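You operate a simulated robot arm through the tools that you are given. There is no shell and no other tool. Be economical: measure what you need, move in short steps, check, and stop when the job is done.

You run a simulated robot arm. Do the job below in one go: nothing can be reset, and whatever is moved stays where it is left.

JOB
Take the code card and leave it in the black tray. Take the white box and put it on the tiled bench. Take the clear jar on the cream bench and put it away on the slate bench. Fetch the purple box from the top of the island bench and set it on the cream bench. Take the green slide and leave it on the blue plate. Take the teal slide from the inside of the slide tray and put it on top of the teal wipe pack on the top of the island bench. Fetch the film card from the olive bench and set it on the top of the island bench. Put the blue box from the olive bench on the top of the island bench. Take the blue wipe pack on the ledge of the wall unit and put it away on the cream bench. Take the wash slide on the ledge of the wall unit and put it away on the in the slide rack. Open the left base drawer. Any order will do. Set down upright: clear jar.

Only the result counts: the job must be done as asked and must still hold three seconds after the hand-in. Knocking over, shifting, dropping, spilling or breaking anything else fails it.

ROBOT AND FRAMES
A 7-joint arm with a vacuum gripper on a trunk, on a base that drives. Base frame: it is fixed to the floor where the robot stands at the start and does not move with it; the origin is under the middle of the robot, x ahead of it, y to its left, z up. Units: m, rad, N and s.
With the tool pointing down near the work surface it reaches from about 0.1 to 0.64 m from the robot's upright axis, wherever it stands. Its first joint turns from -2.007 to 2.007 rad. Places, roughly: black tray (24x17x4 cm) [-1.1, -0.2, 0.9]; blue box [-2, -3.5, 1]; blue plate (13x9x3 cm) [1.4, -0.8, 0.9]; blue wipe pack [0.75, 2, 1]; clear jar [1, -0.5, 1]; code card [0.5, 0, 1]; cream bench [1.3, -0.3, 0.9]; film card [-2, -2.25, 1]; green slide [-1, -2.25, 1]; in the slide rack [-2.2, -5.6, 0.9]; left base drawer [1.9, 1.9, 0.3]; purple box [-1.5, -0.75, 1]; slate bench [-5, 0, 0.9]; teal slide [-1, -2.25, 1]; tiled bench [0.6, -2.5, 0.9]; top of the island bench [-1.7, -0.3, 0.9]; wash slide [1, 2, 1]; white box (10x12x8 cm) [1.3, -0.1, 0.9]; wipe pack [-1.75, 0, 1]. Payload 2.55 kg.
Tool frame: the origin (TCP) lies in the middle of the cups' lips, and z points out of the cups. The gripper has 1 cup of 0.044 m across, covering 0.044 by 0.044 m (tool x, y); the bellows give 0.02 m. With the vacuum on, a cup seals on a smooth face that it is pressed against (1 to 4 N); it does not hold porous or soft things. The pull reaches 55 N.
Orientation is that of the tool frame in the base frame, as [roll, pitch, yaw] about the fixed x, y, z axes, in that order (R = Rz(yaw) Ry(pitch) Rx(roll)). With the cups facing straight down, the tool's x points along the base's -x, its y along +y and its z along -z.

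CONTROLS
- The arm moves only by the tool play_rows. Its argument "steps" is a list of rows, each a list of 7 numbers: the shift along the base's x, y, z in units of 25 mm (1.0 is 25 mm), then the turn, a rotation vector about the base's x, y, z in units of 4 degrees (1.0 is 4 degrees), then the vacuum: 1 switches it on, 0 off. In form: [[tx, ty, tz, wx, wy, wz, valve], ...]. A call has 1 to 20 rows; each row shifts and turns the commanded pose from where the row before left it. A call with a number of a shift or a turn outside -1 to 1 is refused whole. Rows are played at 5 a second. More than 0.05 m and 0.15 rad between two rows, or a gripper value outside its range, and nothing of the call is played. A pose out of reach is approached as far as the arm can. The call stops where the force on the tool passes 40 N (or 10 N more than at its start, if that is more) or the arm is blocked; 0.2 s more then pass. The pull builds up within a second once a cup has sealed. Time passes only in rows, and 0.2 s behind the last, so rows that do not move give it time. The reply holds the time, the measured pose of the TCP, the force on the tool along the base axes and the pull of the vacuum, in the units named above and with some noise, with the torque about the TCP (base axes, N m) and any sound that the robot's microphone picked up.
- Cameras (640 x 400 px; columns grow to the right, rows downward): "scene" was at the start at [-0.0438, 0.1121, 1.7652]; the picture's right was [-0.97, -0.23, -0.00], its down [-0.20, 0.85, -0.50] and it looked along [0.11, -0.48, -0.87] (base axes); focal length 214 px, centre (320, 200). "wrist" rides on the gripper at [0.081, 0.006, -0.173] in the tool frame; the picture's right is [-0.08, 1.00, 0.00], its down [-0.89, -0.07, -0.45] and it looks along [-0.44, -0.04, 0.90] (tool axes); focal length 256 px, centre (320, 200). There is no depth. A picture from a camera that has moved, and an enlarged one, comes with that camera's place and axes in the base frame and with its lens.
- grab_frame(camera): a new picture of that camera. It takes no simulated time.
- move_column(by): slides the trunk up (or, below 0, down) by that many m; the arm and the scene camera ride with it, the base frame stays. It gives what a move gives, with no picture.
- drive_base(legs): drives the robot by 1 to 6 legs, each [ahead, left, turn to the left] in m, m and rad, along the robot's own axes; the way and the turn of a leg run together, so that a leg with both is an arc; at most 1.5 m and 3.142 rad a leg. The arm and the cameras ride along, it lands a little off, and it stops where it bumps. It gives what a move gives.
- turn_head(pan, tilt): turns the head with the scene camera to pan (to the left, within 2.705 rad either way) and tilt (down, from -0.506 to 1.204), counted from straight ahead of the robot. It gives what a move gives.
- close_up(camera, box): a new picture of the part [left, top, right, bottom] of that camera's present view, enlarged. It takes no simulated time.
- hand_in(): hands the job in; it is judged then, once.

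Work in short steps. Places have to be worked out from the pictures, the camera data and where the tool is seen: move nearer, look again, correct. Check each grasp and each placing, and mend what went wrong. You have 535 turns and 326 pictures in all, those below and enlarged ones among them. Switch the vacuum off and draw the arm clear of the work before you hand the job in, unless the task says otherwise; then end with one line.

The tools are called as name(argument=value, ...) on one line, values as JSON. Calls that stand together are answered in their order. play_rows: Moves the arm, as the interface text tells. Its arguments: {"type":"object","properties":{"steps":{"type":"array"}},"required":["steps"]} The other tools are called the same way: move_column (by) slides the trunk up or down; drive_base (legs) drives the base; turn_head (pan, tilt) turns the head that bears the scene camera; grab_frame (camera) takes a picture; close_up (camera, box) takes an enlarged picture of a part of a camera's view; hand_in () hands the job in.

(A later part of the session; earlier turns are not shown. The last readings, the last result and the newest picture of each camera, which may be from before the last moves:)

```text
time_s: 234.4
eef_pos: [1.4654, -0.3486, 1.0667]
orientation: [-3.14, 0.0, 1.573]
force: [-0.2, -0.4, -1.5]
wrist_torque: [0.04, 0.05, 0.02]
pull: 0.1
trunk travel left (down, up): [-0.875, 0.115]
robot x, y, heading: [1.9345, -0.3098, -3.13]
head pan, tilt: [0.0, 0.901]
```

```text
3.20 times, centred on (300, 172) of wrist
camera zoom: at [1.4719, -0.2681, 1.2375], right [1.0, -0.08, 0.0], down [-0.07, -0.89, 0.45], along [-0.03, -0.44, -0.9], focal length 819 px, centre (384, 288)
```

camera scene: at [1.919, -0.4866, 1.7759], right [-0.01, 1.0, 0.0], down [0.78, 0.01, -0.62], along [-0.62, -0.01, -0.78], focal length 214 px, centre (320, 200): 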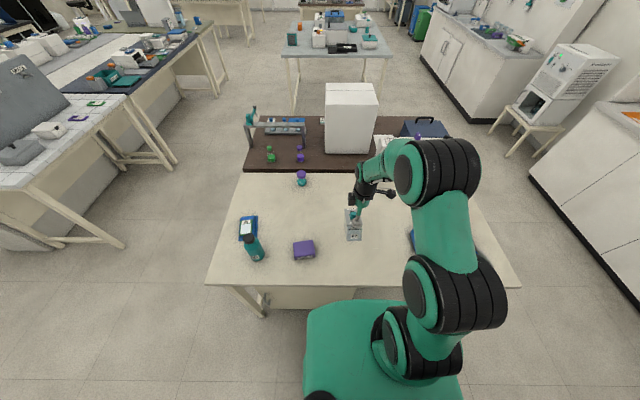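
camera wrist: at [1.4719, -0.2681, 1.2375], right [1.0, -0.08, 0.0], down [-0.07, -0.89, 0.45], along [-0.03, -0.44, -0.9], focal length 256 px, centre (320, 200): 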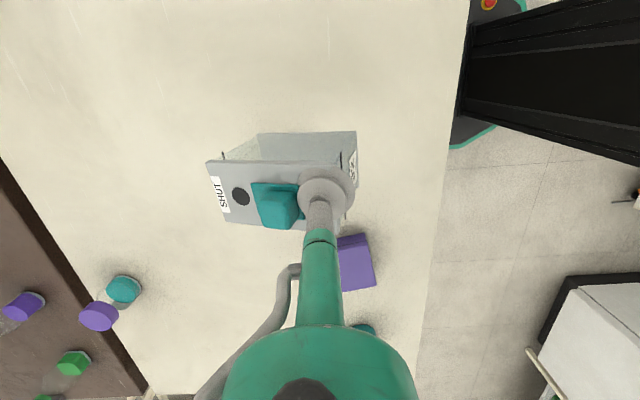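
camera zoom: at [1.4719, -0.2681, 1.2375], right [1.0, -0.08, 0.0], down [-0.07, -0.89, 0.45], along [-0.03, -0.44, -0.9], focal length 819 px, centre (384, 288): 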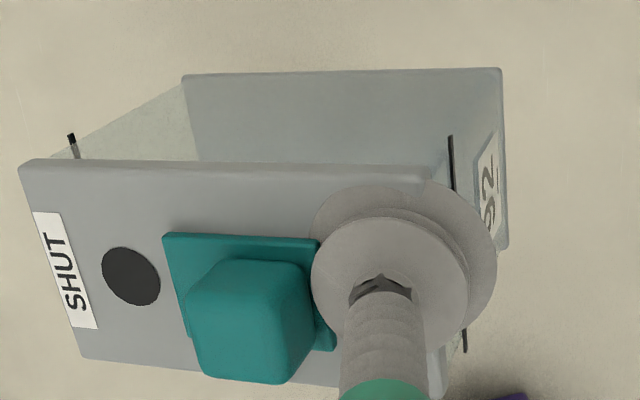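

The jar is indeed hanging. Switch the vacuum back on without moving and see the pull.

play_rows(steps=[[0, 0, 0, 0, 0, 0, 1], [0, 0, 0, 0, 0, 0, 1], [0, 0, 0, 0, 0, 0, 1]])

close_up(camera="wrist", box=[200, 110, 400, 235])

```text
time_s: 235.2
eef_pos: [1.4649, -0.3498, 1.0656]
orientation: [3.141, 0.001, 1.575]
force: [-0.1, 0.4, -1.5]
wrist_torque: [0.03, -0.06, 0.03]
pull: 0.0
trunk travel left (down, up): [-0.875, 0.115]
robot x, y, heading: [1.9323, -0.3128, -3.133]
head pan, tilt: [0.0, 0.901]
```

```text
3.20 times, centred on (300, 172) of wrist
camera zoom: at [1.4704, -0.2681, 1.2371], right [1.0, -0.08, 0.0], down [-0.07, -0.89, 0.44], along [-0.03, -0.44, -0.9], focal length 819 px, centre (384, 288)
```

zoom: 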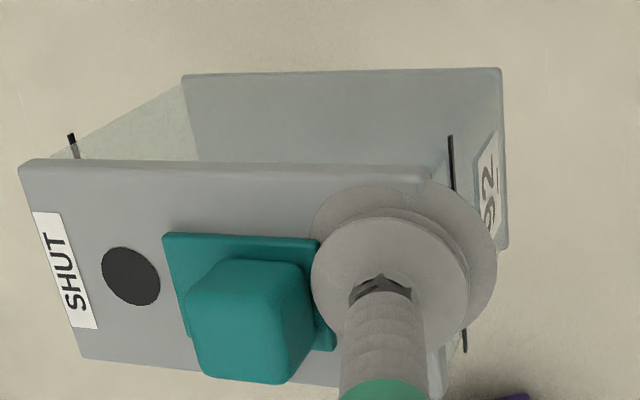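

It's held mechanically somehow. Lower it gently back onto the bench with the vacuum off.

play_rows(steps=[[0, 0, -0.5, 0, 0, 0, 0], [0, 0, -0.5, 0, 0, 0, 0], [0, 0, -0.5, 0, 0, 0, 0], [0, 0, -0.5, 0, 0, 0, 0], [0, 0, -0.5, 0, 0, 0, 0], [0, 0, -0.5, 0, 0, 0, 0], [0, 0, -0.4, 0, 0, 0, 0], [0, 0, -0.15, 0, 0, 0, 0], [0, 0, -0.1, 0, 0, 0, 0], [0, 0, 0, 0, 0, 0, 0]])

close_up(camera="wrist", box=[200, 110, 400, 235])

```text
time_s: 237.4
eef_pos: [1.4644, -0.3488, 0.9756]
orientation: [3.142, 0.0, 1.576]
force: [-0.6, -1.0, -1.2]
wrist_torque: [-0.02, -0.01, 0.0]
pull: 0.1
trunk travel left (down, up): [-0.875, 0.115]
robot x, y, heading: [1.9298, -0.308, -3.133]
head pan, tilt: [0.0, 0.901]
```

```text
3.20 times, centred on (300, 172) of wrist
camera zoom: at [1.4701, -0.2685, 1.1465], right [1.0, -0.08, 0.0], down [-0.07, -0.89, 0.45], along [-0.03, -0.44, -0.9], focal length 819 px, centre (384, 288)
```

zoom: 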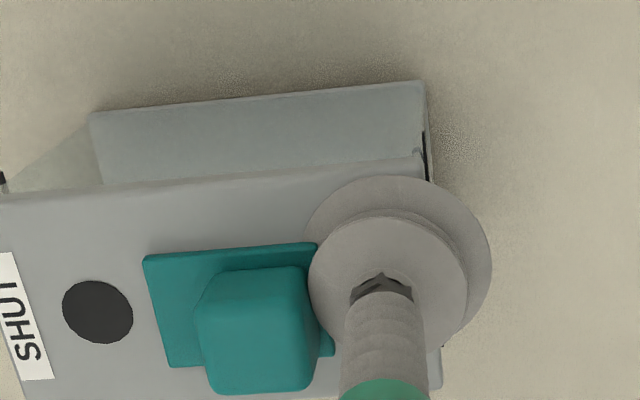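

The jar is down on the bench. Now raise 1.5 cm and see whether it stays.

play_rows(steps=[[0, 0, -0.1, 0, 0, 0, 0], [0, 0, 0, 0, 0, 0, 0], [0, 0, 0.3, 0, 0, 0, 0], [0, 0, 0.3, 0, 0, 0, 0], [0, 0, 0, 0, 0, 0, 0]])

close_up(camera="wrist", box=[200, 110, 400, 235])

```text
time_s: 238.6
eef_pos: [1.4652, -0.3483, 0.9864]
orientation: [-3.142, 0.002, 1.575]
force: [-0.2, 1.2, -1.6]
wrist_torque: [0.03, -0.02, 0.0]
pull: 0.1
trunk travel left (down, up): [-0.875, 0.115]
robot x, y, heading: [1.9316, -0.3115, -3.135]
head pan, tilt: [0.0, 0.901]
```

```text
3.20 times, centred on (300, 172) of wrist
camera zoom: at [1.4706, -0.2677, 1.1581], right [1.0, -0.08, 0.0], down [-0.07, -0.89, 0.44], along [-0.03, -0.44, -0.9], focal length 819 px, centre (384, 288)
```

zoom: 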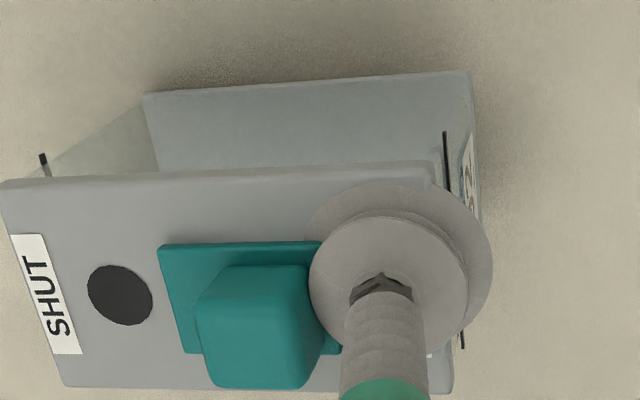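

The jar still clings to the cup. I lower again, pressing lightly with the vacuum on, to see whether it seals properly.

play_rows(steps=[[0, 0, -0.3, 0, 0, 0, 1], [0, 0, -0.2, 0, 0, 0, 1], [0, 0, -0.2, 0, 0, 0, 1], [0, 0, 0, 0, 0, 0, 1]])

play_rows(steps=[[0, 0, -0.1, 0, 0, 0, 1], [0, 0, -0.1, 0, 0, 0, 1], [0, 0, 0, 0, 0, 0, 1]])

close_up(camera="wrist", box=[200, 110, 400, 235])

```text
time_s: 239.6
eef_pos: [1.464, -0.3497, 0.969]
orientation: [3.141, 0.0, 1.575]
force: [-0.2, -0.1, 0.0]
wrist_torque: [0.01, -0.01, -0.01]
pull: 0.1
trunk travel left (down, up): [-0.875, 0.115]
robot x, y, heading: [1.9296, -0.3096, -3.137]
head pan, tilt: [0.0, 0.901]
```

```text
time_s: 240.4
eef_pos: [1.4644, -0.35, 0.9632]
orientation: [3.14, 0.0, 1.576]
force: [-1.3, 0.7, 0.6]
wrist_torque: [-0.01, 0.0, 0.02]
pull: 0.0
trunk travel left (down, up): [-0.875, 0.115]
robot x, y, heading: [1.9294, -0.309, -3.134]
head pan, tilt: [0.0, 0.901]
```

```text
3.20 times, centred on (300, 172) of wrist
camera zoom: at [1.4698, -0.2688, 1.1353], right [1.0, -0.08, 0.0], down [-0.07, -0.89, 0.45], along [-0.03, -0.44, -0.9], focal length 819 px, centre (384, 288)
```

zoom: 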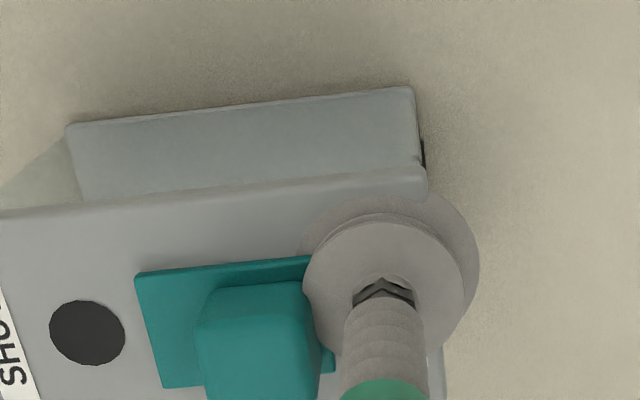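

Jar sits on the bench, cup unsealed. Vacuum off, shift the cup +x off the lid edge slightly and raise a little, then look.

play_rows(steps=[[0, 0, 0.1, 0, 0, 0, 0], [0, 0, 0, 0, 0, 0, 0], [0.4, 0, 0, 0, 0, 0, 0], [0, 0, 0, 0, 0, 0, 0]])

close_up(camera="wrist", box=[200, 110, 400, 235])

```text
time_s: 241.4
eef_pos: [1.4744, -0.3491, 0.9667]
orientation: [3.141, 0.001, 1.575]
force: [-0.2, -0.8, -0.4]
wrist_torque: [-0.01, -0.06, 0.01]
pull: 0.1
trunk travel left (down, up): [-0.875, 0.115]
robot x, y, heading: [1.9281, -0.3092, -3.13]
head pan, tilt: [0.0, 0.901]
```

```text
3.20 times, centred on (300, 172) of wrist
camera zoom: at [1.4803, -0.2679, 1.1384], right [1.0, -0.08, 0.0], down [-0.07, -0.89, 0.45], along [-0.03, -0.44, -0.9], focal length 819 px, centre (384, 288)
```

zoom: 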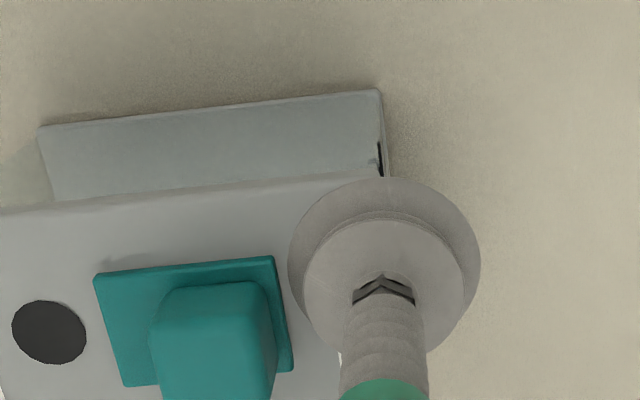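

The jar is free and standing. Raise and back off for a full view of it.

play_rows(steps=[[0.2, 0, 0.4, 0, 0, 0, 0], [0, 0, 1, 0, 0, 0, 0], [0, 0, 1, 0, 0, 0, 0], [0, 0, 1, 0, 0, 0, 0], [0.6, 0, 1, 0, 0, 0, 0], [0.8, 0, 0, 0, 0, 0, 0]])

grab_frame(camera="wrist")

close_up(camera="wrist", box=[160, 120, 320, 220])

```text
time_s: 242.8
eef_pos: [1.5159, -0.3509, 1.0768]
orientation: [-3.141, 0.0, 1.575]
force: [-0.3, -0.4, -0.2]
wrist_torque: [-0.03, 0.02, 0.02]
pull: 0.1
trunk travel left (down, up): [-0.875, 0.115]
robot x, y, heading: [1.9315, -0.3077, -3.134]
head pan, tilt: [0.0, 0.901]
```

```text
262 pictures are left
camera wrist: at [1.5216, -0.2699, 1.2483], right [1.0, -0.08, 0.0], down [-0.07, -0.89, 0.45], along [-0.03, -0.44, -0.9], focal length 256 px, centre (320, 200)
```

wrist: 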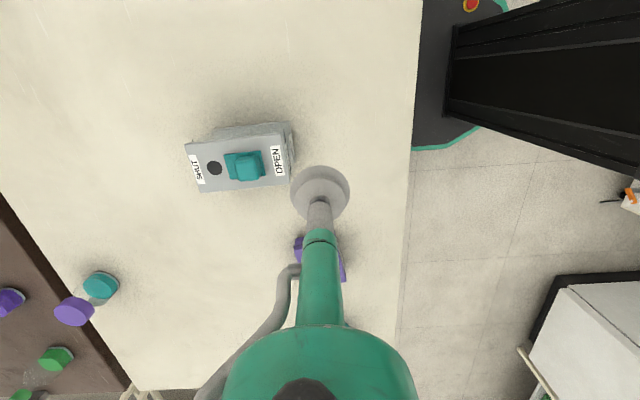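

```text
4.00 times, centred on (240, 170) of wrist
camera zoom: at [1.5216, -0.2699, 1.2483], right [1.0, -0.08, 0.0], down [-0.07, -0.89, 0.45], along [-0.03, -0.44, -0.9], focal length 1024 px, centre (640, 320)
```

zoom: 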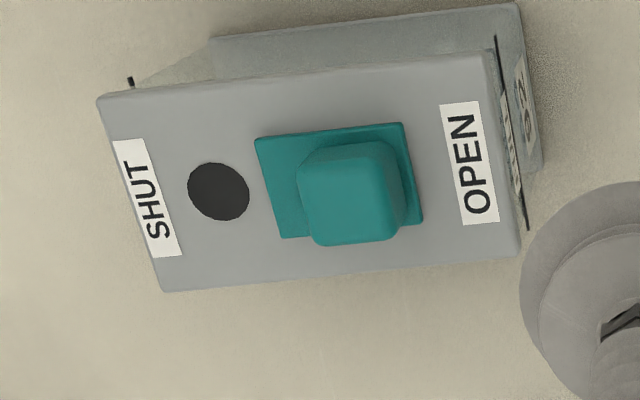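

The jar stands at x 1.366–1.477, y −0.325…−0.385, slider half open. I push the knob back to SHUT with the side of the cup at z≈0.983.

play_rows(steps=[[0, -0.2, -1, 0, 0, 0, 0], [0, 0, -1, 0, 0, 0, 0], [0, 0, -1, 0, 0, 0, 0], [0, 0, -0.75, 0, 0, 0, 0], [-0.4, 0, 0, 0, 0, 0, 0], [-0.4, 0, 0, 0, 0, 0, 0], [-0.4, 0, 0, 0, 0, 0, 0], [-0.4, 0, 0, 0, 0, 0, 0], [0, 0, 0, 0, 0, 0, 0]])

close_up(camera="wrist", box=[160, 110, 400, 260])

```text
time_s: 244.8
eef_pos: [1.4742, -0.3549, 0.9834]
orientation: [3.141, 0.001, 1.575]
force: [0.4, 0.2, 0.0]
wrist_torque: [0.0, -0.02, -0.01]
pull: 0.1
trunk travel left (down, up): [-0.875, 0.115]
robot x, y, heading: [1.9314, -0.3057, -3.136]
head pan, tilt: [0.0, 0.901]
```

```text
2.67 times, centred on (280, 185) of wrist
camera zoom: at [1.4791, -0.2733, 1.1555], right [1.0, -0.08, 0.0], down [-0.07, -0.89, 0.45], along [-0.03, -0.44, -0.9], focal length 683 px, centre (427, 240)
```

zoom: 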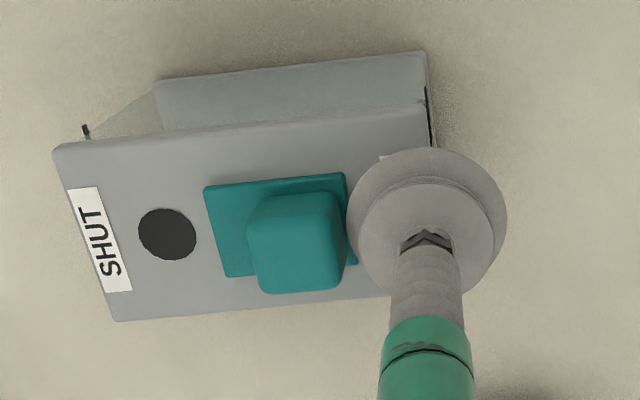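

Cup is just right of the knob. Push on 2 cm and look.

play_rows(steps=[[-0.2, 0, 0, 0, 0, 0, 0], [-0.2, 0, 0, 0, 0, 0, 0], [-0.2, 0, 0, 0, 0, 0, 0], [-0.2, 0, 0, 0, 0, 0, 0], [0, 0, 0, 0, 0, 0, 0]])

close_up(camera="wrist", box=[160, 110, 400, 260])

```text
time_s: 246.0
eef_pos: [1.4539, -0.3536, 0.9821]
orientation: [-3.141, -0.001, 1.575]
force: [0.5, 0.1, -0.4]
wrist_torque: [-0.01, -0.02, 0.03]
pull: 0.0
trunk travel left (down, up): [-0.875, 0.115]
robot x, y, heading: [1.9294, -0.3106, -3.134]
head pan, tilt: [0.0, 0.901]
```

```text
2.67 times, centred on (280, 185) of wrist
camera zoom: at [1.4605, -0.2729, 1.1544], right [1.0, -0.08, 0.0], down [-0.07, -0.89, 0.44], along [-0.03, -0.44, -0.9], focal length 683 px, centre (427, 240)
```

zoom: 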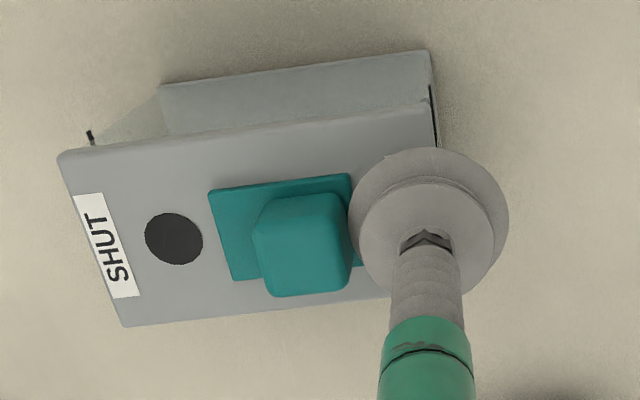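

The jar moves along with the knob when pushed sideways. Instead I press down on the knob from above and drag it: raise and move above the knob.

play_rows(steps=[[0.3, 0, 0.3, 0, 0, 0, 0], [0, 0, 1, 0, 0, 0, 0], [0, 0, 0.8, 0, 0, 0, 0], [-0.8, 0, 0, 0, 0, 0, 0], [-0.8, 0, 0, 0, 0, 0, 0], [0, 0, 0, 0, 0, 0, 0]])

close_up(camera="wrist", box=[200, 110, 440, 260])

```text
time_s: 247.4
eef_pos: [1.4214, -0.3518, 1.0386]
orientation: [-3.14, 0.002, 1.574]
force: [0.3, -0.3, 0.8]
wrist_torque: [0.06, -0.01, -0.01]
pull: 0.1
trunk travel left (down, up): [-0.875, 0.115]
robot x, y, heading: [1.9305, -0.3095, -3.129]
head pan, tilt: [0.0, 0.901]
```

```text
2.67 times, centred on (320, 185) of wrist
camera zoom: at [1.4272, -0.2709, 1.209], right [1.0, -0.08, 0.0], down [-0.07, -0.89, 0.45], along [-0.03, -0.44, -0.9], focal length 683 px, centre (320, 240)
```

zoom: 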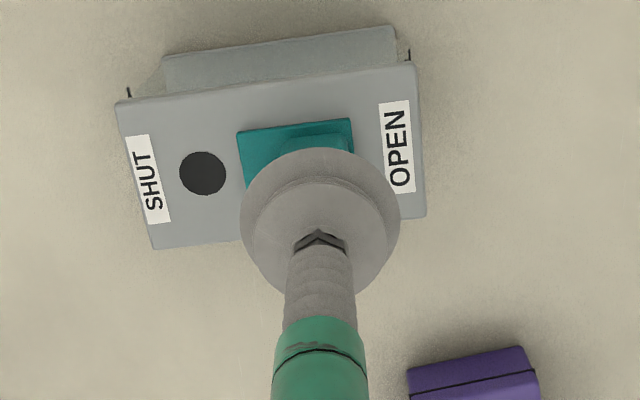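

The knob is right under the TCP. Descend to contact, watching force.

play_rows(steps=[[-0.15, 0, -0.5, 0, 0, 0, 0], [0, 0, -0.5, 0, 0, 0, 0], [0, 0, -0.3, 0, 0, 0, 0], [0, 0, -0.2, 0, 0, 0, 0], [0, 0, 0, 0, 0, 0, 0]])

play_rows(steps=[[0, 0, -0.12, 0, 0, 0, 0], [0, 0, -0.12, 0, 0, 0, 0], [0, 0, 0, 0, 0, 0, 0]])

```text
time_s: 248.6
eef_pos: [1.4185, -0.3512, 0.999]
orientation: [3.141, 0.0, 1.574]
force: [0.5, 0.1, -0.8]
wrist_torque: [0.0, 0.01, 0.01]
pull: 0.0
trunk travel left (down, up): [-0.875, 0.115]
robot x, y, heading: [1.9299, -0.3094, -3.133]
head pan, tilt: [0.0, 0.901]
```

```text
time_s: 249.4
eef_pos: [1.4169, -0.3525, 0.9924]
orientation: [3.141, 0.001, 1.575]
force: [1.0, -0.2, 0.2]
wrist_torque: [-0.02, 0.01, 0.02]
pull: 0.0
trunk travel left (down, up): [-0.875, 0.115]
robot x, y, heading: [1.9284, -0.3085, -3.132]
head pan, tilt: [0.0, 0.901]
```

play_rows(steps=[[0, 0, -0.12, 0, 0, 0, 0], [0, 0, -0.12, 0, 0, 0, 0], [0, 0, 0, 0, 0, 0, 0]])

close_up(camera="wrist", box=[200, 110, 440, 260])

```text
time_s: 250.2
eef_pos: [1.4178, -0.3533, 0.985]
orientation: [-3.141, 0.0, 1.573]
force: [-0.5, 0.3, 0.0]
wrist_torque: [0.02, -0.01, 0.0]
pull: 0.1
trunk travel left (down, up): [-0.875, 0.115]
robot x, y, heading: [1.929, -0.308, -3.136]
head pan, tilt: [0.0, 0.901]
```

```text
2.67 times, centred on (320, 185) of wrist
camera zoom: at [1.4243, -0.2729, 1.1571], right [1.0, -0.08, 0.0], down [-0.07, -0.89, 0.45], along [-0.03, -0.44, -0.9], focal length 683 px, centre (320, 240)
```

zoom: 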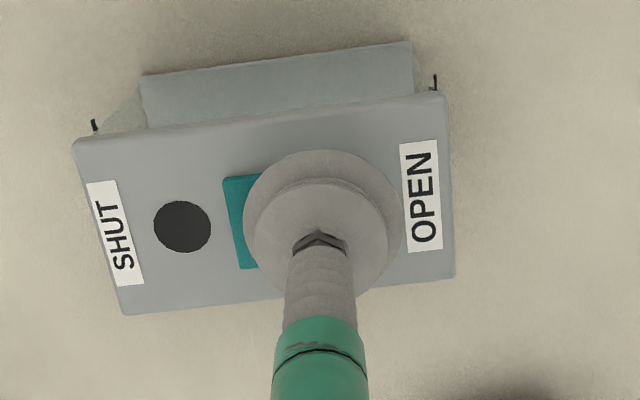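

No contact yet; continue.

play_rows(steps=[[-0.2, 0, -0.12, 0, 0, 0, 0], [0, 0, -0.12, 0, 0, 0, 0], [0, 0, 0, 0, 0, 0, 0]])

play_rows(steps=[[0, 0, -0.1, 0, 0, 0, 0], [0, 0, -0.1, 0, 0, 0, 0], [0, 0, 0, 0, 0, 0, 0]])

```text
time_s: 251.0
eef_pos: [1.4139, -0.3543, 0.979]
orientation: [3.14, 0.0, 1.574]
force: [0.4, -0.6, 1.2]
wrist_torque: [0.01, 0.0, 0.0]
pull: 0.2
trunk travel left (down, up): [-0.875, 0.115]
robot x, y, heading: [1.9234, -0.3109, -3.131]
head pan, tilt: [0.0, 0.901]
```

```text
time_s: 251.8
eef_pos: [1.413, -0.3539, 0.9746]
orientation: [3.141, 0.001, 1.574]
force: [0.6, 0.4, 1.8]
wrist_torque: [0.02, 0.03, 0.01]
pull: 0.1
trunk travel left (down, up): [-0.875, 0.115]
robot x, y, heading: [1.9322, -0.3127, -3.136]
head pan, tilt: [0.0, 0.901]
```

Contact with the knob (~2 N). Press to ~5 N, then drag −x by 3 cm.

play_rows(steps=[[0, 0, -0.15, 0, 0, 0, 0], [0, 0, -0.15, 0, 0, 0, 0], [0, 0, 0, 0, 0, 0, 0]])

play_rows(steps=[[-0.2, 0, 0, 0, 0, 0, 0], [-0.2, 0, 0, 0, 0, 0, 0], [-0.2, 0, 0, 0, 0, 0, 0], [-0.2, 0, 0, 0, 0, 0, 0]])

close_up(camera="wrist", box=[200, 110, 440, 260])

```text
time_s: 252.6
eef_pos: [1.4127, -0.3546, 0.9678]
orientation: [-3.141, 0.001, 1.574]
force: [0.7, 0.8, 4.7]
wrist_torque: [-0.04, 0.06, 0.02]
pull: 0.1
trunk travel left (down, up): [-0.875, 0.115]
robot x, y, heading: [1.9305, -0.3102, -3.133]
head pan, tilt: [0.0, 0.901]
```

```text
time_s: 253.6
eef_pos: [1.3933, -0.3543, 0.9675]
orientation: [-3.14, 0.0, 1.574]
force: [0.5, -1.9, 4.4]
wrist_torque: [0.04, -0.06, 0.0]
pull: 0.0
trunk travel left (down, up): [-0.875, 0.115]
robot x, y, heading: [1.9282, -0.3109, -3.132]
head pan, tilt: [0.0, 0.901]
```

```text
2.67 times, centred on (320, 185) of wrist
camera zoom: at [1.3991, -0.2728, 1.1391], right [1.0, -0.08, 0.0], down [-0.07, -0.89, 0.44], along [-0.03, -0.44, -0.9], focal length 683 px, centre (320, 240)
```

zoom: 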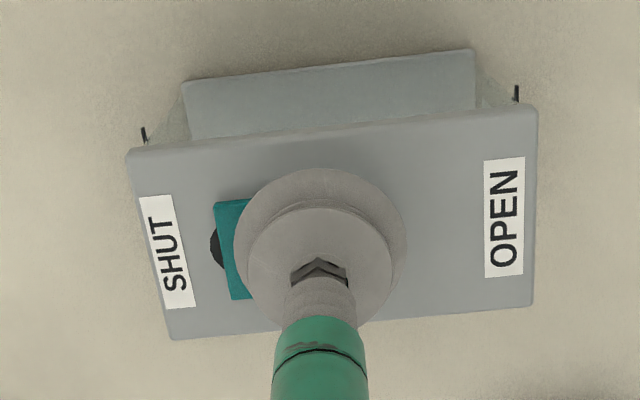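

The slider moves while the jar stays. Push another 1.2 cm to fully shut.

play_rows(steps=[[-0.2, 0, 0, 0, 0, 0, 0], [-0.2, 0, 0, 0, 0, 0, 0], [-0.1, 0, 0, 0, 0, 0, 0], [0, 0, 0, 0, 0, 0, 0]])

close_up(camera="wrist", box=[200, 110, 440, 260])

```text
time_s: 254.6
eef_pos: [1.381, -0.3543, 0.9682]
orientation: [3.141, 0.002, 1.576]
force: [2.5, -0.3, 4.8]
wrist_torque: [-0.04, 0.01, 0.03]
pull: 0.1
trunk travel left (down, up): [-0.875, 0.115]
robot x, y, heading: [1.9308, -0.3095, -3.135]
head pan, tilt: [0.0, 0.901]
```

```text
2.67 times, centred on (320, 185) of wrist
camera zoom: at [1.3867, -0.2729, 1.1391], right [1.0, -0.08, 0.0], down [-0.07, -0.89, 0.44], along [-0.03, -0.44, -0.9], focal length 683 px, centre (320, 240)
```

zoom: 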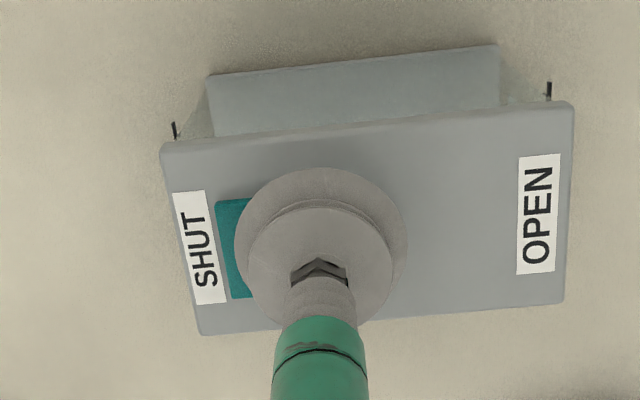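

SHUT again. Raise, move to the free lid centre ≈[1.425, −0.359].

play_rows(steps=[[0, 0, 0.5, 0, 0, 0, 0], [0, 0, 0.8, 0, 0, 0, 0], [0.6, -0.1, 0, 0, 0, 0, 0], [0.6, -0.1, 0, 0, 0, 0, 0], [0.56, 0, 0, 0, 0, 0, 0], [0, 0, -0.5, 0, 0, 0, 0], [0, 0, 0, 0, 0, 0, 0]])

close_up(camera="wrist", box=[200, 110, 440, 260])

```text
time_s: 256.2
eef_pos: [1.4255, -0.3599, 0.9898]
orientation: [-3.141, 0.002, 1.577]
force: [0.1, -0.3, 0.0]
wrist_torque: [-0.01, -0.03, -0.03]
pull: 0.0
trunk travel left (down, up): [-0.875, 0.115]
robot x, y, heading: [1.9283, -0.3091, -3.132]
head pan, tilt: [0.0, 0.901]
```

```text
2.67 times, centred on (320, 185) of wrist
camera zoom: at [1.4309, -0.2792, 1.1607], right [1.0, -0.08, 0.0], down [-0.07, -0.89, 0.45], along [-0.03, -0.44, -0.9], focal length 683 px, centre (320, 240)
```

zoom: 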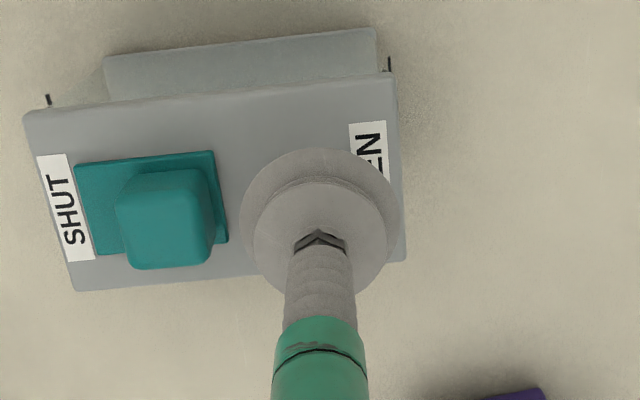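

Shift −4 mm in x and descend to the lid (expected ~0.957) with vacuum on.

play_rows(steps=[[-0.18, 0, -0.3, 0, 0, 0, 0], [0, 0, -0.3, 0, 0, 0, 0], [0, 0, -0.2, 0, 0, 0, 1], [0, 0, -0.15, 0, 0, 0, 1], [0, 0, 0, 0, 0, 0, 1]])

close_up(camera="wrist", box=[200, 110, 440, 260])

```text
time_s: 257.4
eef_pos: [1.4206, -0.3599, 0.964]
orientation: [-3.141, 0.0, 1.575]
force: [0.4, -0.8, 1.5]
wrist_torque: [0.0, 0.04, -0.01]
pull: 0.0
trunk travel left (down, up): [-0.875, 0.115]
robot x, y, heading: [1.9297, -0.3113, -3.134]
head pan, tilt: [0.0, 0.901]
```

```text
2.67 times, centred on (320, 185) of wrist
camera zoom: at [1.4264, -0.2781, 1.1362], right [1.0, -0.08, 0.0], down [-0.07, -0.89, 0.45], along [-0.03, -0.44, -0.9], focal length 683 px, centre (320, 240)
```

zoom: 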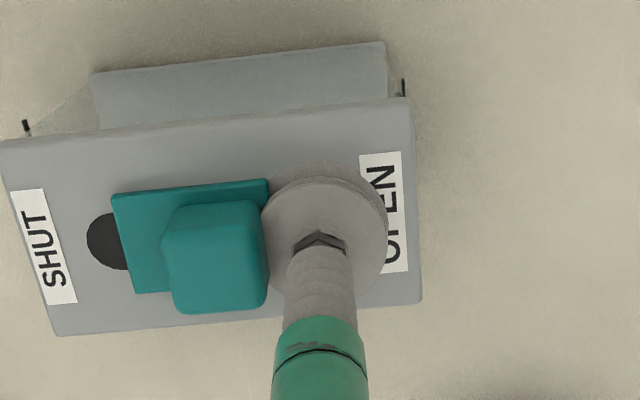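

Contact, but no seal, and the slider crept toward the cup again. I test what causes it: vacuum off, raise, and look.

play_rows(steps=[[0, 0, 0, 0, 0, 0, 0], [0, 0, 0, 0, 0, 0, 0], [0, 0, 0.4, 0, 0, 0, 0], [0, 0, 0.4, 0, 0, 0, 0], [0, 0, 0, 0, 0, 0, 0]])

close_up(camera="wrist", box=[200, 110, 440, 260])

```text
time_s: 258.6
eef_pos: [1.4206, -0.3604, 0.9861]
orientation: [3.141, 0.001, 1.574]
force: [-0.1, -0.7, -1.7]
wrist_torque: [-0.04, -0.05, -0.01]
pull: 0.0
trunk travel left (down, up): [-0.875, 0.115]
robot x, y, heading: [1.9324, -0.3094, -3.132]
head pan, tilt: [0.0, 0.901]
```

```text
2.67 times, centred on (320, 185) of wrist
camera zoom: at [1.4257, -0.2783, 1.1567], right [1.0, -0.08, 0.0], down [-0.07, -0.89, 0.44], along [-0.03, -0.44, -0.9], focal length 683 px, centre (320, 240)
```

zoom: 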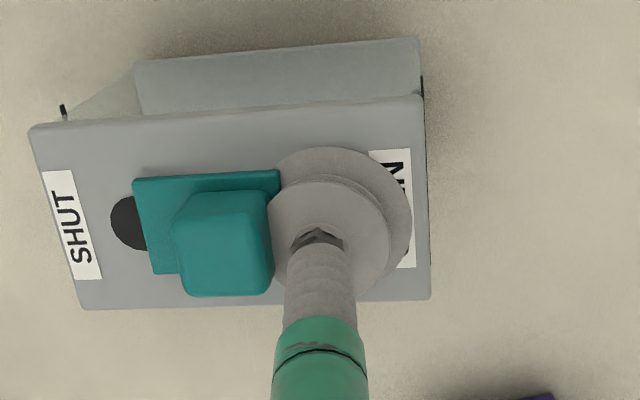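

The lip seems caught under the slider plate (a mechanical hook). Lower back to the bench, slide out in +x, and inspect.

play_rows(steps=[[0, 0, -0.4, 0, 0, 0, 0], [0, 0, -0.35, 0, 0, 0, 0], [0, 0, 0, 0, 0, 0, 0], [0.3, 0, 0, 0, 0, 0, 0], [0.3, 0, 0, 0, 0, 0, 0], [0.3, 0, 0, 0, 0, 0, 0], [0, 0, 0, 0, 0, 0, 0]])

close_up(camera="wrist", box=[200, 110, 440, 260])

```text
time_s: 260.2
eef_pos: [1.4432, -0.3598, 0.9637]
orientation: [3.139, -0.001, 1.573]
force: [0.3, 0.0, -0.1]
wrist_torque: [0.04, -0.01, 0.01]
pull: 0.1
trunk travel left (down, up): [-0.875, 0.115]
robot x, y, heading: [1.9327, -0.3129, -3.134]
head pan, tilt: [0.0, 0.901]
```

```text
2.67 times, centred on (320, 185) of wrist
camera zoom: at [1.4484, -0.2796, 1.1362], right [1.0, -0.08, 0.0], down [-0.07, -0.89, 0.45], along [-0.03, -0.44, -0.9], focal length 683 px, centre (320, 240)
```

zoom: 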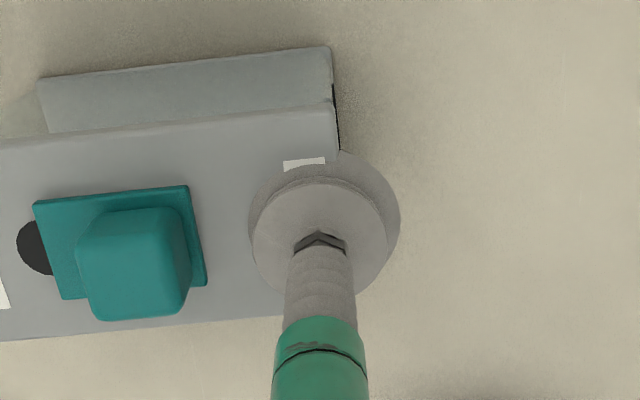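

Free. Re-shut the slider by pressing the knob (≈[1.394, −0.357]) and dragging −x.

play_rows(steps=[[0.2, 0, 0.4, 0, 0, 0, 0], [0, 0, 1, 0, 0, 0, 0], [-1, 0.1, 0, 0, 0, 0, 0], [-1, 0, 0, 0, 0, 0, 0], [-0.2, 0, -0.6, 0, 0, 0, 0], [0, 0, -0.4, 0, 0, 0, 0], [0, 0, -0.2, 0, 0, 0, 0], [0, 0, 0, 0, 0, 0, 0]])

```text
time_s: 262.0
eef_pos: [1.3921, -0.3576, 0.9703]
orientation: [-3.141, 0.0, 1.573]
force: [0.8, -0.7, 4.0]
wrist_torque: [0.02, -0.02, 0.0]
pull: 0.1
trunk travel left (down, up): [-0.875, 0.115]
robot x, y, heading: [1.9325, -0.3084, -3.128]
head pan, tilt: [0.0, 0.901]
```

play_rows(steps=[[-0.2, 0, -0.05, 0, 0, 0, 0], [-0.2, 0, 0, 0, 0, 0, 0], [-0.2, 0, 0, 0, 0, 0, 0], [0, 0, 0, 0, 0, 0, 0], [0, 0, 0.5, 0, 0, 0, 0], [0, 0, 0.8, 0, 0, 0, 0], [1, -0.1, 0, 0, 0, 0, 0], [1, 0, 0, 0, 0, 0, 0], [0, 0, -0.4, 0, 0, 0, 0], [0, 0, 0, 0, 0, 0, 0]])

close_up(camera="wrist", box=[200, 110, 440, 260])

```text
time_s: 264.2
eef_pos: [1.4282, -0.36, 0.9907]
orientation: [3.14, 0.0, 1.574]
force: [0.7, 0.1, 0.1]
wrist_torque: [-0.02, -0.01, 0.0]
pull: 0.2
trunk travel left (down, up): [-0.875, 0.115]
robot x, y, heading: [1.93, -0.3037, -3.132]
head pan, tilt: [0.0, 0.901]
```

```text
2.67 times, centred on (320, 185) of wrist
camera zoom: at [1.4342, -0.278, 1.1623], right [1.0, -0.08, 0.0], down [-0.07, -0.89, 0.45], along [-0.03, -0.44, -0.9], focal length 683 px, centre (320, 240)
```

zoom: 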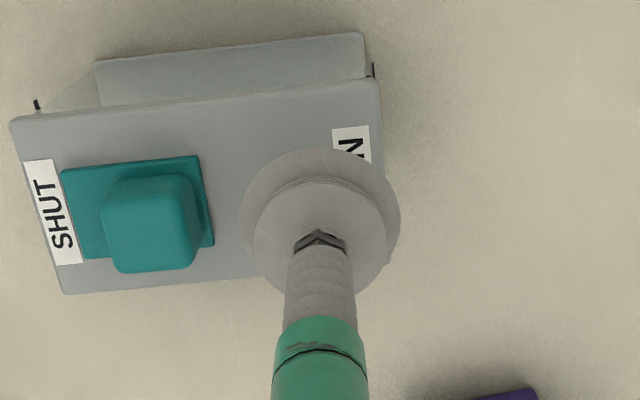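

Shut again. Test contact with the vacuum off: descend at x−4 mm.

play_rows(steps=[[-0.16, 0, -0.3, 0, 0, 0, 0], [0, 0, -0.3, 0, 0, 0, 0], [0, 0, -0.2, 0, 0, 0, 0], [0, 0, -0.15, 0, 0, 0, 0], [0, 0, 0, 0, 0, 0, 0]])

close_up(camera="wrist", box=[200, 110, 440, 260])

```text
time_s: 265.4
eef_pos: [1.4244, -0.3595, 0.9667]
orientation: [-3.141, -0.001, 1.574]
force: [-0.6, 0.1, 0.3]
wrist_torque: [0.02, -0.05, -0.01]
pull: 0.1
trunk travel left (down, up): [-0.875, 0.115]
robot x, y, heading: [1.9315, -0.311, -3.132]
head pan, tilt: [0.0, 0.901]
```

```text
2.67 times, centred on (320, 185) of wrist
camera zoom: at [1.4299, -0.2782, 1.1376], right [1.0, -0.08, 0.0], down [-0.07, -0.89, 0.44], along [-0.03, -0.44, -0.9], focal length 683 px, centre (320, 240)
```

zoom: 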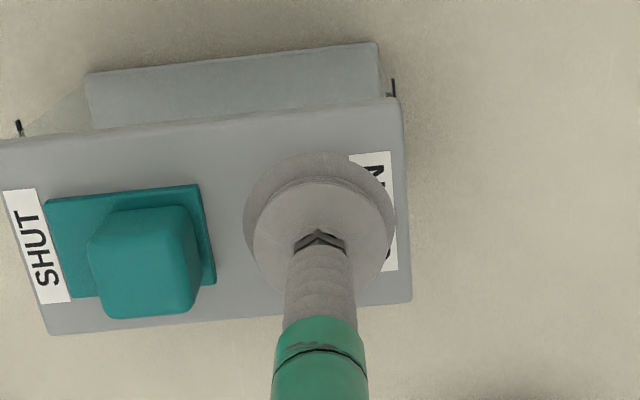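

With the vacuum off the slider stays put. Press on to ~2–3 N first, then switch on the vacuum.

play_rows(steps=[[0, 0, -0.15, 0, 0, 0, 0], [0, 0, -0.15, 0, 0, 0, 0], [0, 0, 0, 0, 0, 0, 0]])

close_up(camera="wrist", box=[200, 110, 440, 260])

```text
time_s: 266.2
eef_pos: [1.4236, -0.3607, 0.9577]
orientation: [-3.141, 0.001, 1.576]
force: [0.1, -0.2, 1.8]
wrist_torque: [-0.03, 0.03, 0.0]
pull: 0.1
trunk travel left (down, up): [-0.875, 0.115]
robot x, y, heading: [1.9275, -0.3101, -3.134]
head pan, tilt: [0.0, 0.901]
```

```text
2.67 times, centred on (320, 185) of wrist
camera zoom: at [1.4293, -0.2784, 1.1306], right [1.0, -0.08, 0.0], down [-0.07, -0.89, 0.45], along [-0.03, -0.44, -0.9], focal length 683 px, centre (320, 240)
```

zoom: 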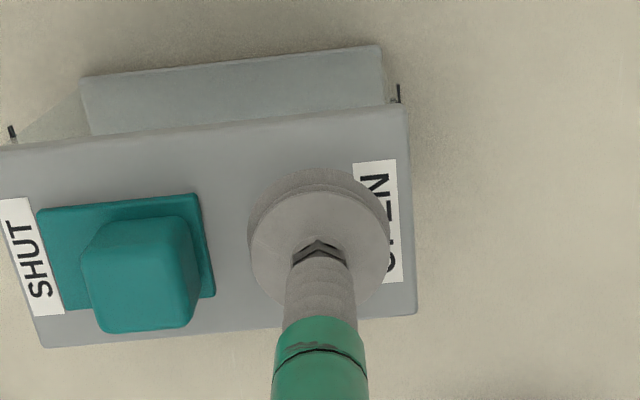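

Good flat contact (1.8 N), slider still shut. Vacuum on without moving.

play_rows(steps=[[0, 0, 0, 0, 0, 0, 1], [0, 0, 0, 0, 0, 0, 1], [0, 0, 0, 0, 0, 0, 1]])

close_up(camera="wrist", box=[200, 110, 440, 260])

```text
time_s: 267.0
eef_pos: [1.4237, -0.3596, 0.9592]
orientation: [-3.141, 0.0, 1.575]
force: [-1.1, -0.3, -0.7]
wrist_torque: [-0.02, 0.03, 0.01]
pull: 54.7
trunk travel left (down, up): [-0.875, 0.115]
robot x, y, heading: [1.9327, -0.3093, -3.128]
head pan, tilt: [0.0, 0.901]
```

```text
2.67 times, centred on (320, 185) of wrist
camera zoom: at [1.4294, -0.2785, 1.1304], right [1.0, -0.08, 0.0], down [-0.07, -0.89, 0.44], along [-0.03, -0.44, -0.9], focal length 683 px, centre (320, 240)
```

zoom: 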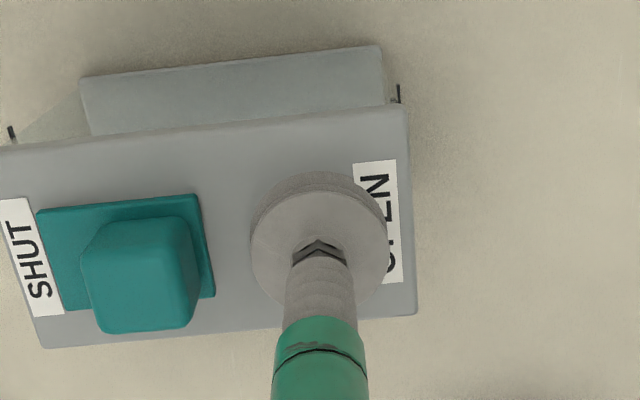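

Sealed properly with the slider shut. Lift level, retract, and check.

play_rows(steps=[[0, 0, 0.3, 0, 0, 0, 1], [0, 0, 0.5, 0, 0, 0, 1], [0, 0, 0.8, 0, 0, 0, 1], [0, 0, 1, 0, 0, 0, 1], [0, 0, 1, 0, 0, 0, 1], [0, 0, 1, 0, 0, 0, 1], [0, 0, 1, 0, 0, 0, 1], [0, 0, 1, 0, 0, 0, 1], [0.5, 0, 1, 0, 0, 0, 1], [0.8, 0, 0.8, 0, 0, 0, 1], [0.8, 0.3, 0, 0, 0, 0, 1], [0.8, 0.3, 0, 0, 0, 0, 1], [0.8, 0.3, 0, 0, 0, 0, 1], [0.5, 0.3, 0, 0, 0, 0, 1], [0, 0, 0, 0, 0, 0, 1]])

grab_frame(camera="wrist")

```text
time_s: 270.2
eef_pos: [1.53, -0.3289, 1.1693]
orientation: [3.14, 0.0, 1.575]
force: [0.4, -0.6, -0.4]
wrist_torque: [0.0, -0.07, 0.0]
pull: 55.1
trunk travel left (down, up): [-0.875, 0.115]
robot x, y, heading: [1.9277, -0.3102, -3.135]
head pan, tilt: [0.0, 0.901]
```

```text
246 pictures are left
camera wrist: at [1.5351, -0.248, 1.3418], right [1.0, -0.08, 0.0], down [-0.07, -0.89, 0.44], along [-0.03, -0.44, -0.9], focal length 256 px, centre (320, 200)
```

wrist: 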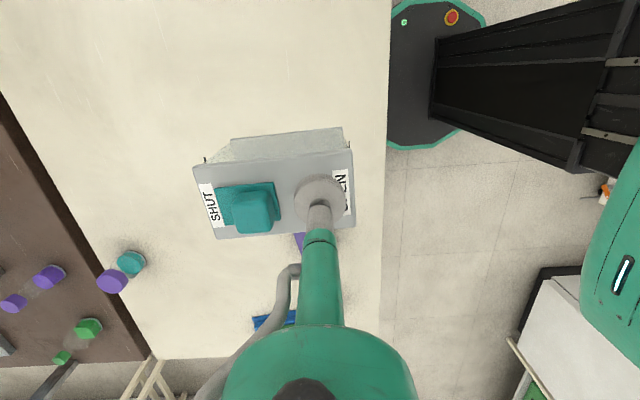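

Held firmly and level. Drive out to the aisle at y≈−1.5 and then towards the slate bench.

drive_base(legs=[[-0.25, 0, 0], [0, 1.22, -0.007], [1.5, 0, 0], [1.5, 0, 0]])

turn_head(pan=0, tilt=0.5)

grab_frame(camera="scene")

```text
time_s: 291.9
eef_pos: [-1.1615, -1.8029, 1.1712]
orientation: [3.141, 0.0, 1.693]
force: [-0.1, -0.2, -1.6]
wrist_torque: [0.0, -0.04, -0.02]
pull: 55.5
trunk travel left (down, up): [-0.875, 0.115]
robot x, y, heading: [-0.7652, -1.7378, -3.013]
head pan, tilt: [0.0, 0.901]
```

```text
time_s: 292.7
eef_pos: [-1.1614, -1.8031, 1.1701]
orientation: [-3.141, 0.001, 1.691]
force: [-0.6, 0.0, -0.6]
wrist_torque: [-0.01, -0.05, -0.01]
pull: 54.8
trunk travel left (down, up): [-0.875, 0.115]
robot x, y, heading: [-0.764, -1.737, -3.011]
head pan, tilt: [0.0, 0.499]
```

```text
245 pictures are left
camera scene: at [-0.7727, -1.916, 1.8097], right [-0.13, 0.99, 0.0], down [0.48, 0.06, -0.88], along [-0.87, -0.11, -0.48], focal length 214 px, centre (320, 200)
```

scene: 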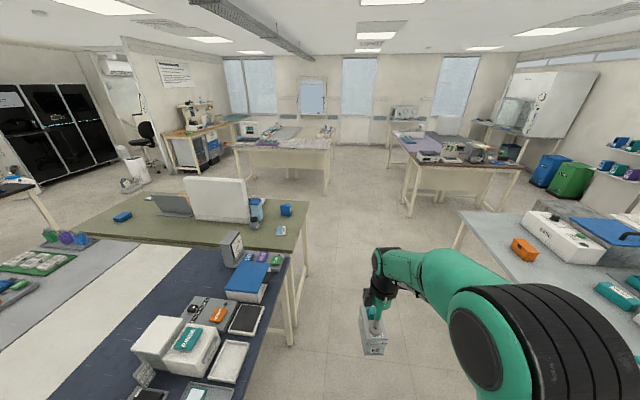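

Heading drifted to −3.01; correct it. The slate bench's near edge is at x≈−3.6, y −1.0…0.2. Continue.

drive_base(legs=[[0, 0, -0.129], [0, -0.22, 0], [1.5, 0, 0]])

```text
time_s: 302.3
eef_pos: [-2.7168, -1.5217, 1.1704]
orientation: [3.141, 0.001, 1.562]
force: [0.1, 0.1, -1.7]
wrist_torque: [0.01, -0.06, -0.03]
pull: 54.7
trunk travel left (down, up): [-0.875, 0.115]
robot x, y, heading: [-2.3129, -1.5106, 3.134]
head pan, tilt: [0.0, 0.499]
```

drive_base(legs=[[0.6, 0, 0.007], [0, -1.1, 0]])

turn_head(pan=0, tilt=0.8)

grab_frame(camera="scene")

grab_frame(camera="wrist")

```text
time_s: 310.8
eef_pos: [-3.3093, -0.4287, 1.1704]
orientation: [3.141, 0.0, 1.572]
force: [-0.1, 0.0, -1.1]
wrist_torque: [-0.02, -0.05, 0.01]
pull: 55.3
trunk travel left (down, up): [-0.875, 0.115]
robot x, y, heading: [-2.9076, -0.4084, -3.133]
head pan, tilt: [0.0, 0.499]
```

```text
time_s: 311.6
eef_pos: [-3.3094, -0.4289, 1.1704]
orientation: [-3.141, 0.0, 1.572]
force: [1.8, -0.5, -1.4]
wrist_torque: [-0.04, -0.07, -0.01]
pull: 54.8
trunk travel left (down, up): [-0.875, 0.115]
robot x, y, heading: [-2.9076, -0.4099, -3.135]
head pan, tilt: [0.0, 0.799]
```

```text
244 pictures are left
camera scene: at [-2.9274, -0.5876, 1.7839], right [-0.01, 1.0, 0.0], down [0.72, 0.01, -0.7], along [-0.7, -0.01, -0.72], focal length 214 px, centre (320, 200)
```

scene: 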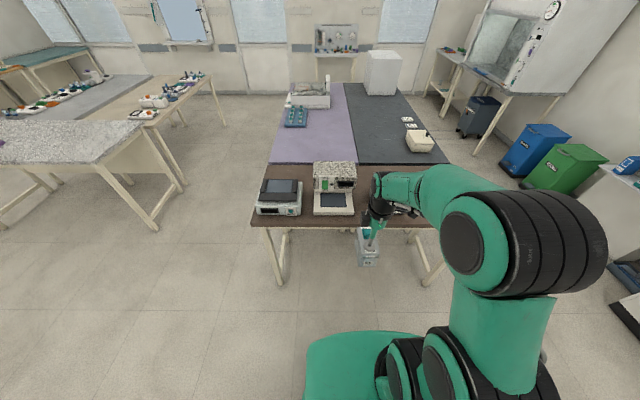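

```text
243 pictures are left
camera wrist: at [-3.3044, -0.348, 1.342], right [1.0, -0.08, 0.0], down [-0.07, -0.89, 0.44], along [-0.03, -0.44, -0.9], focal length 256 px, centre (320, 200)
```

wrist: 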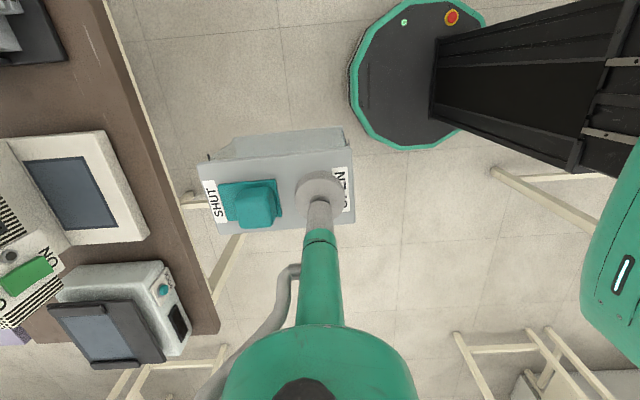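

The slate (dark) bench is the right-rear one: x −5.5…−4.14, y −0.4…0.22, with a white box and cards on it. I go round by the right side; first slide to y≈0.62.

drive_base(legs=[[0, -1.04, -0.006]])

grab_frame(camera="scene")

```text
time_s: 316.9
eef_pos: [-3.3074, 0.5925, 1.1708]
orientation: [-3.141, 0.0, 1.556]
force: [0.0, -0.3, -1.4]
wrist_torque: [-0.05, -0.06, -0.05]
pull: 54.6
trunk travel left (down, up): [-0.875, 0.115]
robot x, y, heading: [-2.9084, 0.6047, 3.126]
head pan, tilt: [0.0, 0.799]
```

```text
242 pictures are left
camera scene: at [-2.9285, 0.4262, 1.7839], right [0.01, 1.0, 0.0], down [0.72, -0.01, -0.7], along [-0.7, 0.01, -0.72], focal length 214 px, centre (320, 200)
```

scene: 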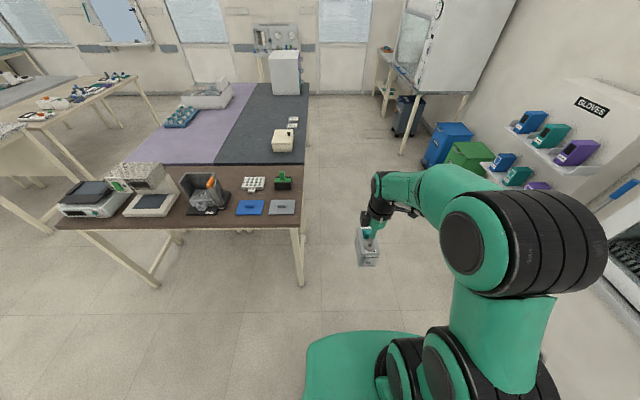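

Right edge of the benches at y≈0.33. Drive ahead alongside to x≈−4.57.

drive_base(legs=[[0, -0.11, 0.0155], [1.5, 0, 0], [0.16, 0, 0]])

```text
time_s: 326.2
eef_pos: [-4.991, 0.6976, 1.1699]
orientation: [3.139, 0.0, 1.564]
force: [-0.3, 0.1, -1.0]
wrist_torque: [0.0, -0.05, -0.01]
pull: 54.9
trunk travel left (down, up): [-0.875, 0.115]
robot x, y, heading: [-4.5876, 0.7147, 3.141]
head pan, tilt: [0.0, 0.799]
```

Now turn left to face −y and look.

drive_base(legs=[[0, 0, 1.571]])

grab_frame(camera="scene")

grab_frame(camera="wrist")

```text
time_s: 330.3
eef_pos: [-4.5918, 0.3119, 1.1704]
orientation: [3.141, 0.0, 3.093]
force: [0.6, -0.3, -1.3]
wrist_torque: [0.07, -0.03, -0.02]
pull: 54.6
trunk travel left (down, up): [-0.875, 0.115]
robot x, y, heading: [-4.5841, 0.7142, -1.612]
head pan, tilt: [0.0, 0.799]
```

```text
241 pictures are left
camera scene: at [-4.4124, 0.6849, 1.7838], right [-1.0, 0.04, 0.0], down [0.03, 0.72, -0.7], along [-0.03, -0.7, -0.72], focal length 214 px, centre (320, 200)
```

scene: 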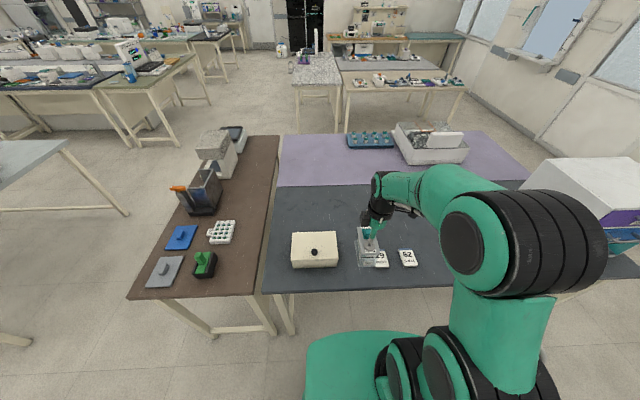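

```text
240 pictures are left
camera wrist: at [-4.6716, 0.3222, 1.342], right [0.13, 0.99, 0.0], down [0.89, -0.11, 0.44], along [0.44, -0.06, -0.9], focal length 256 px, centre (320, 200)
```

wrist: 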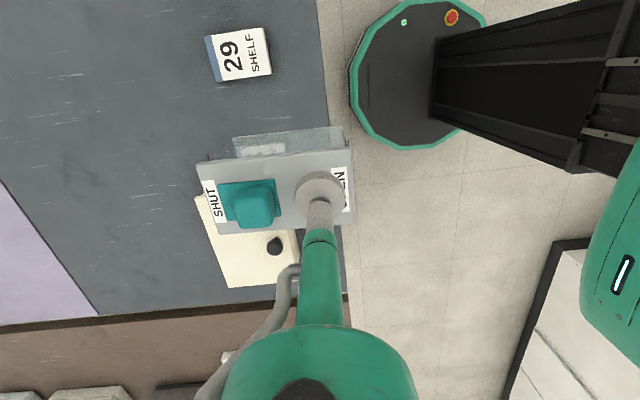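

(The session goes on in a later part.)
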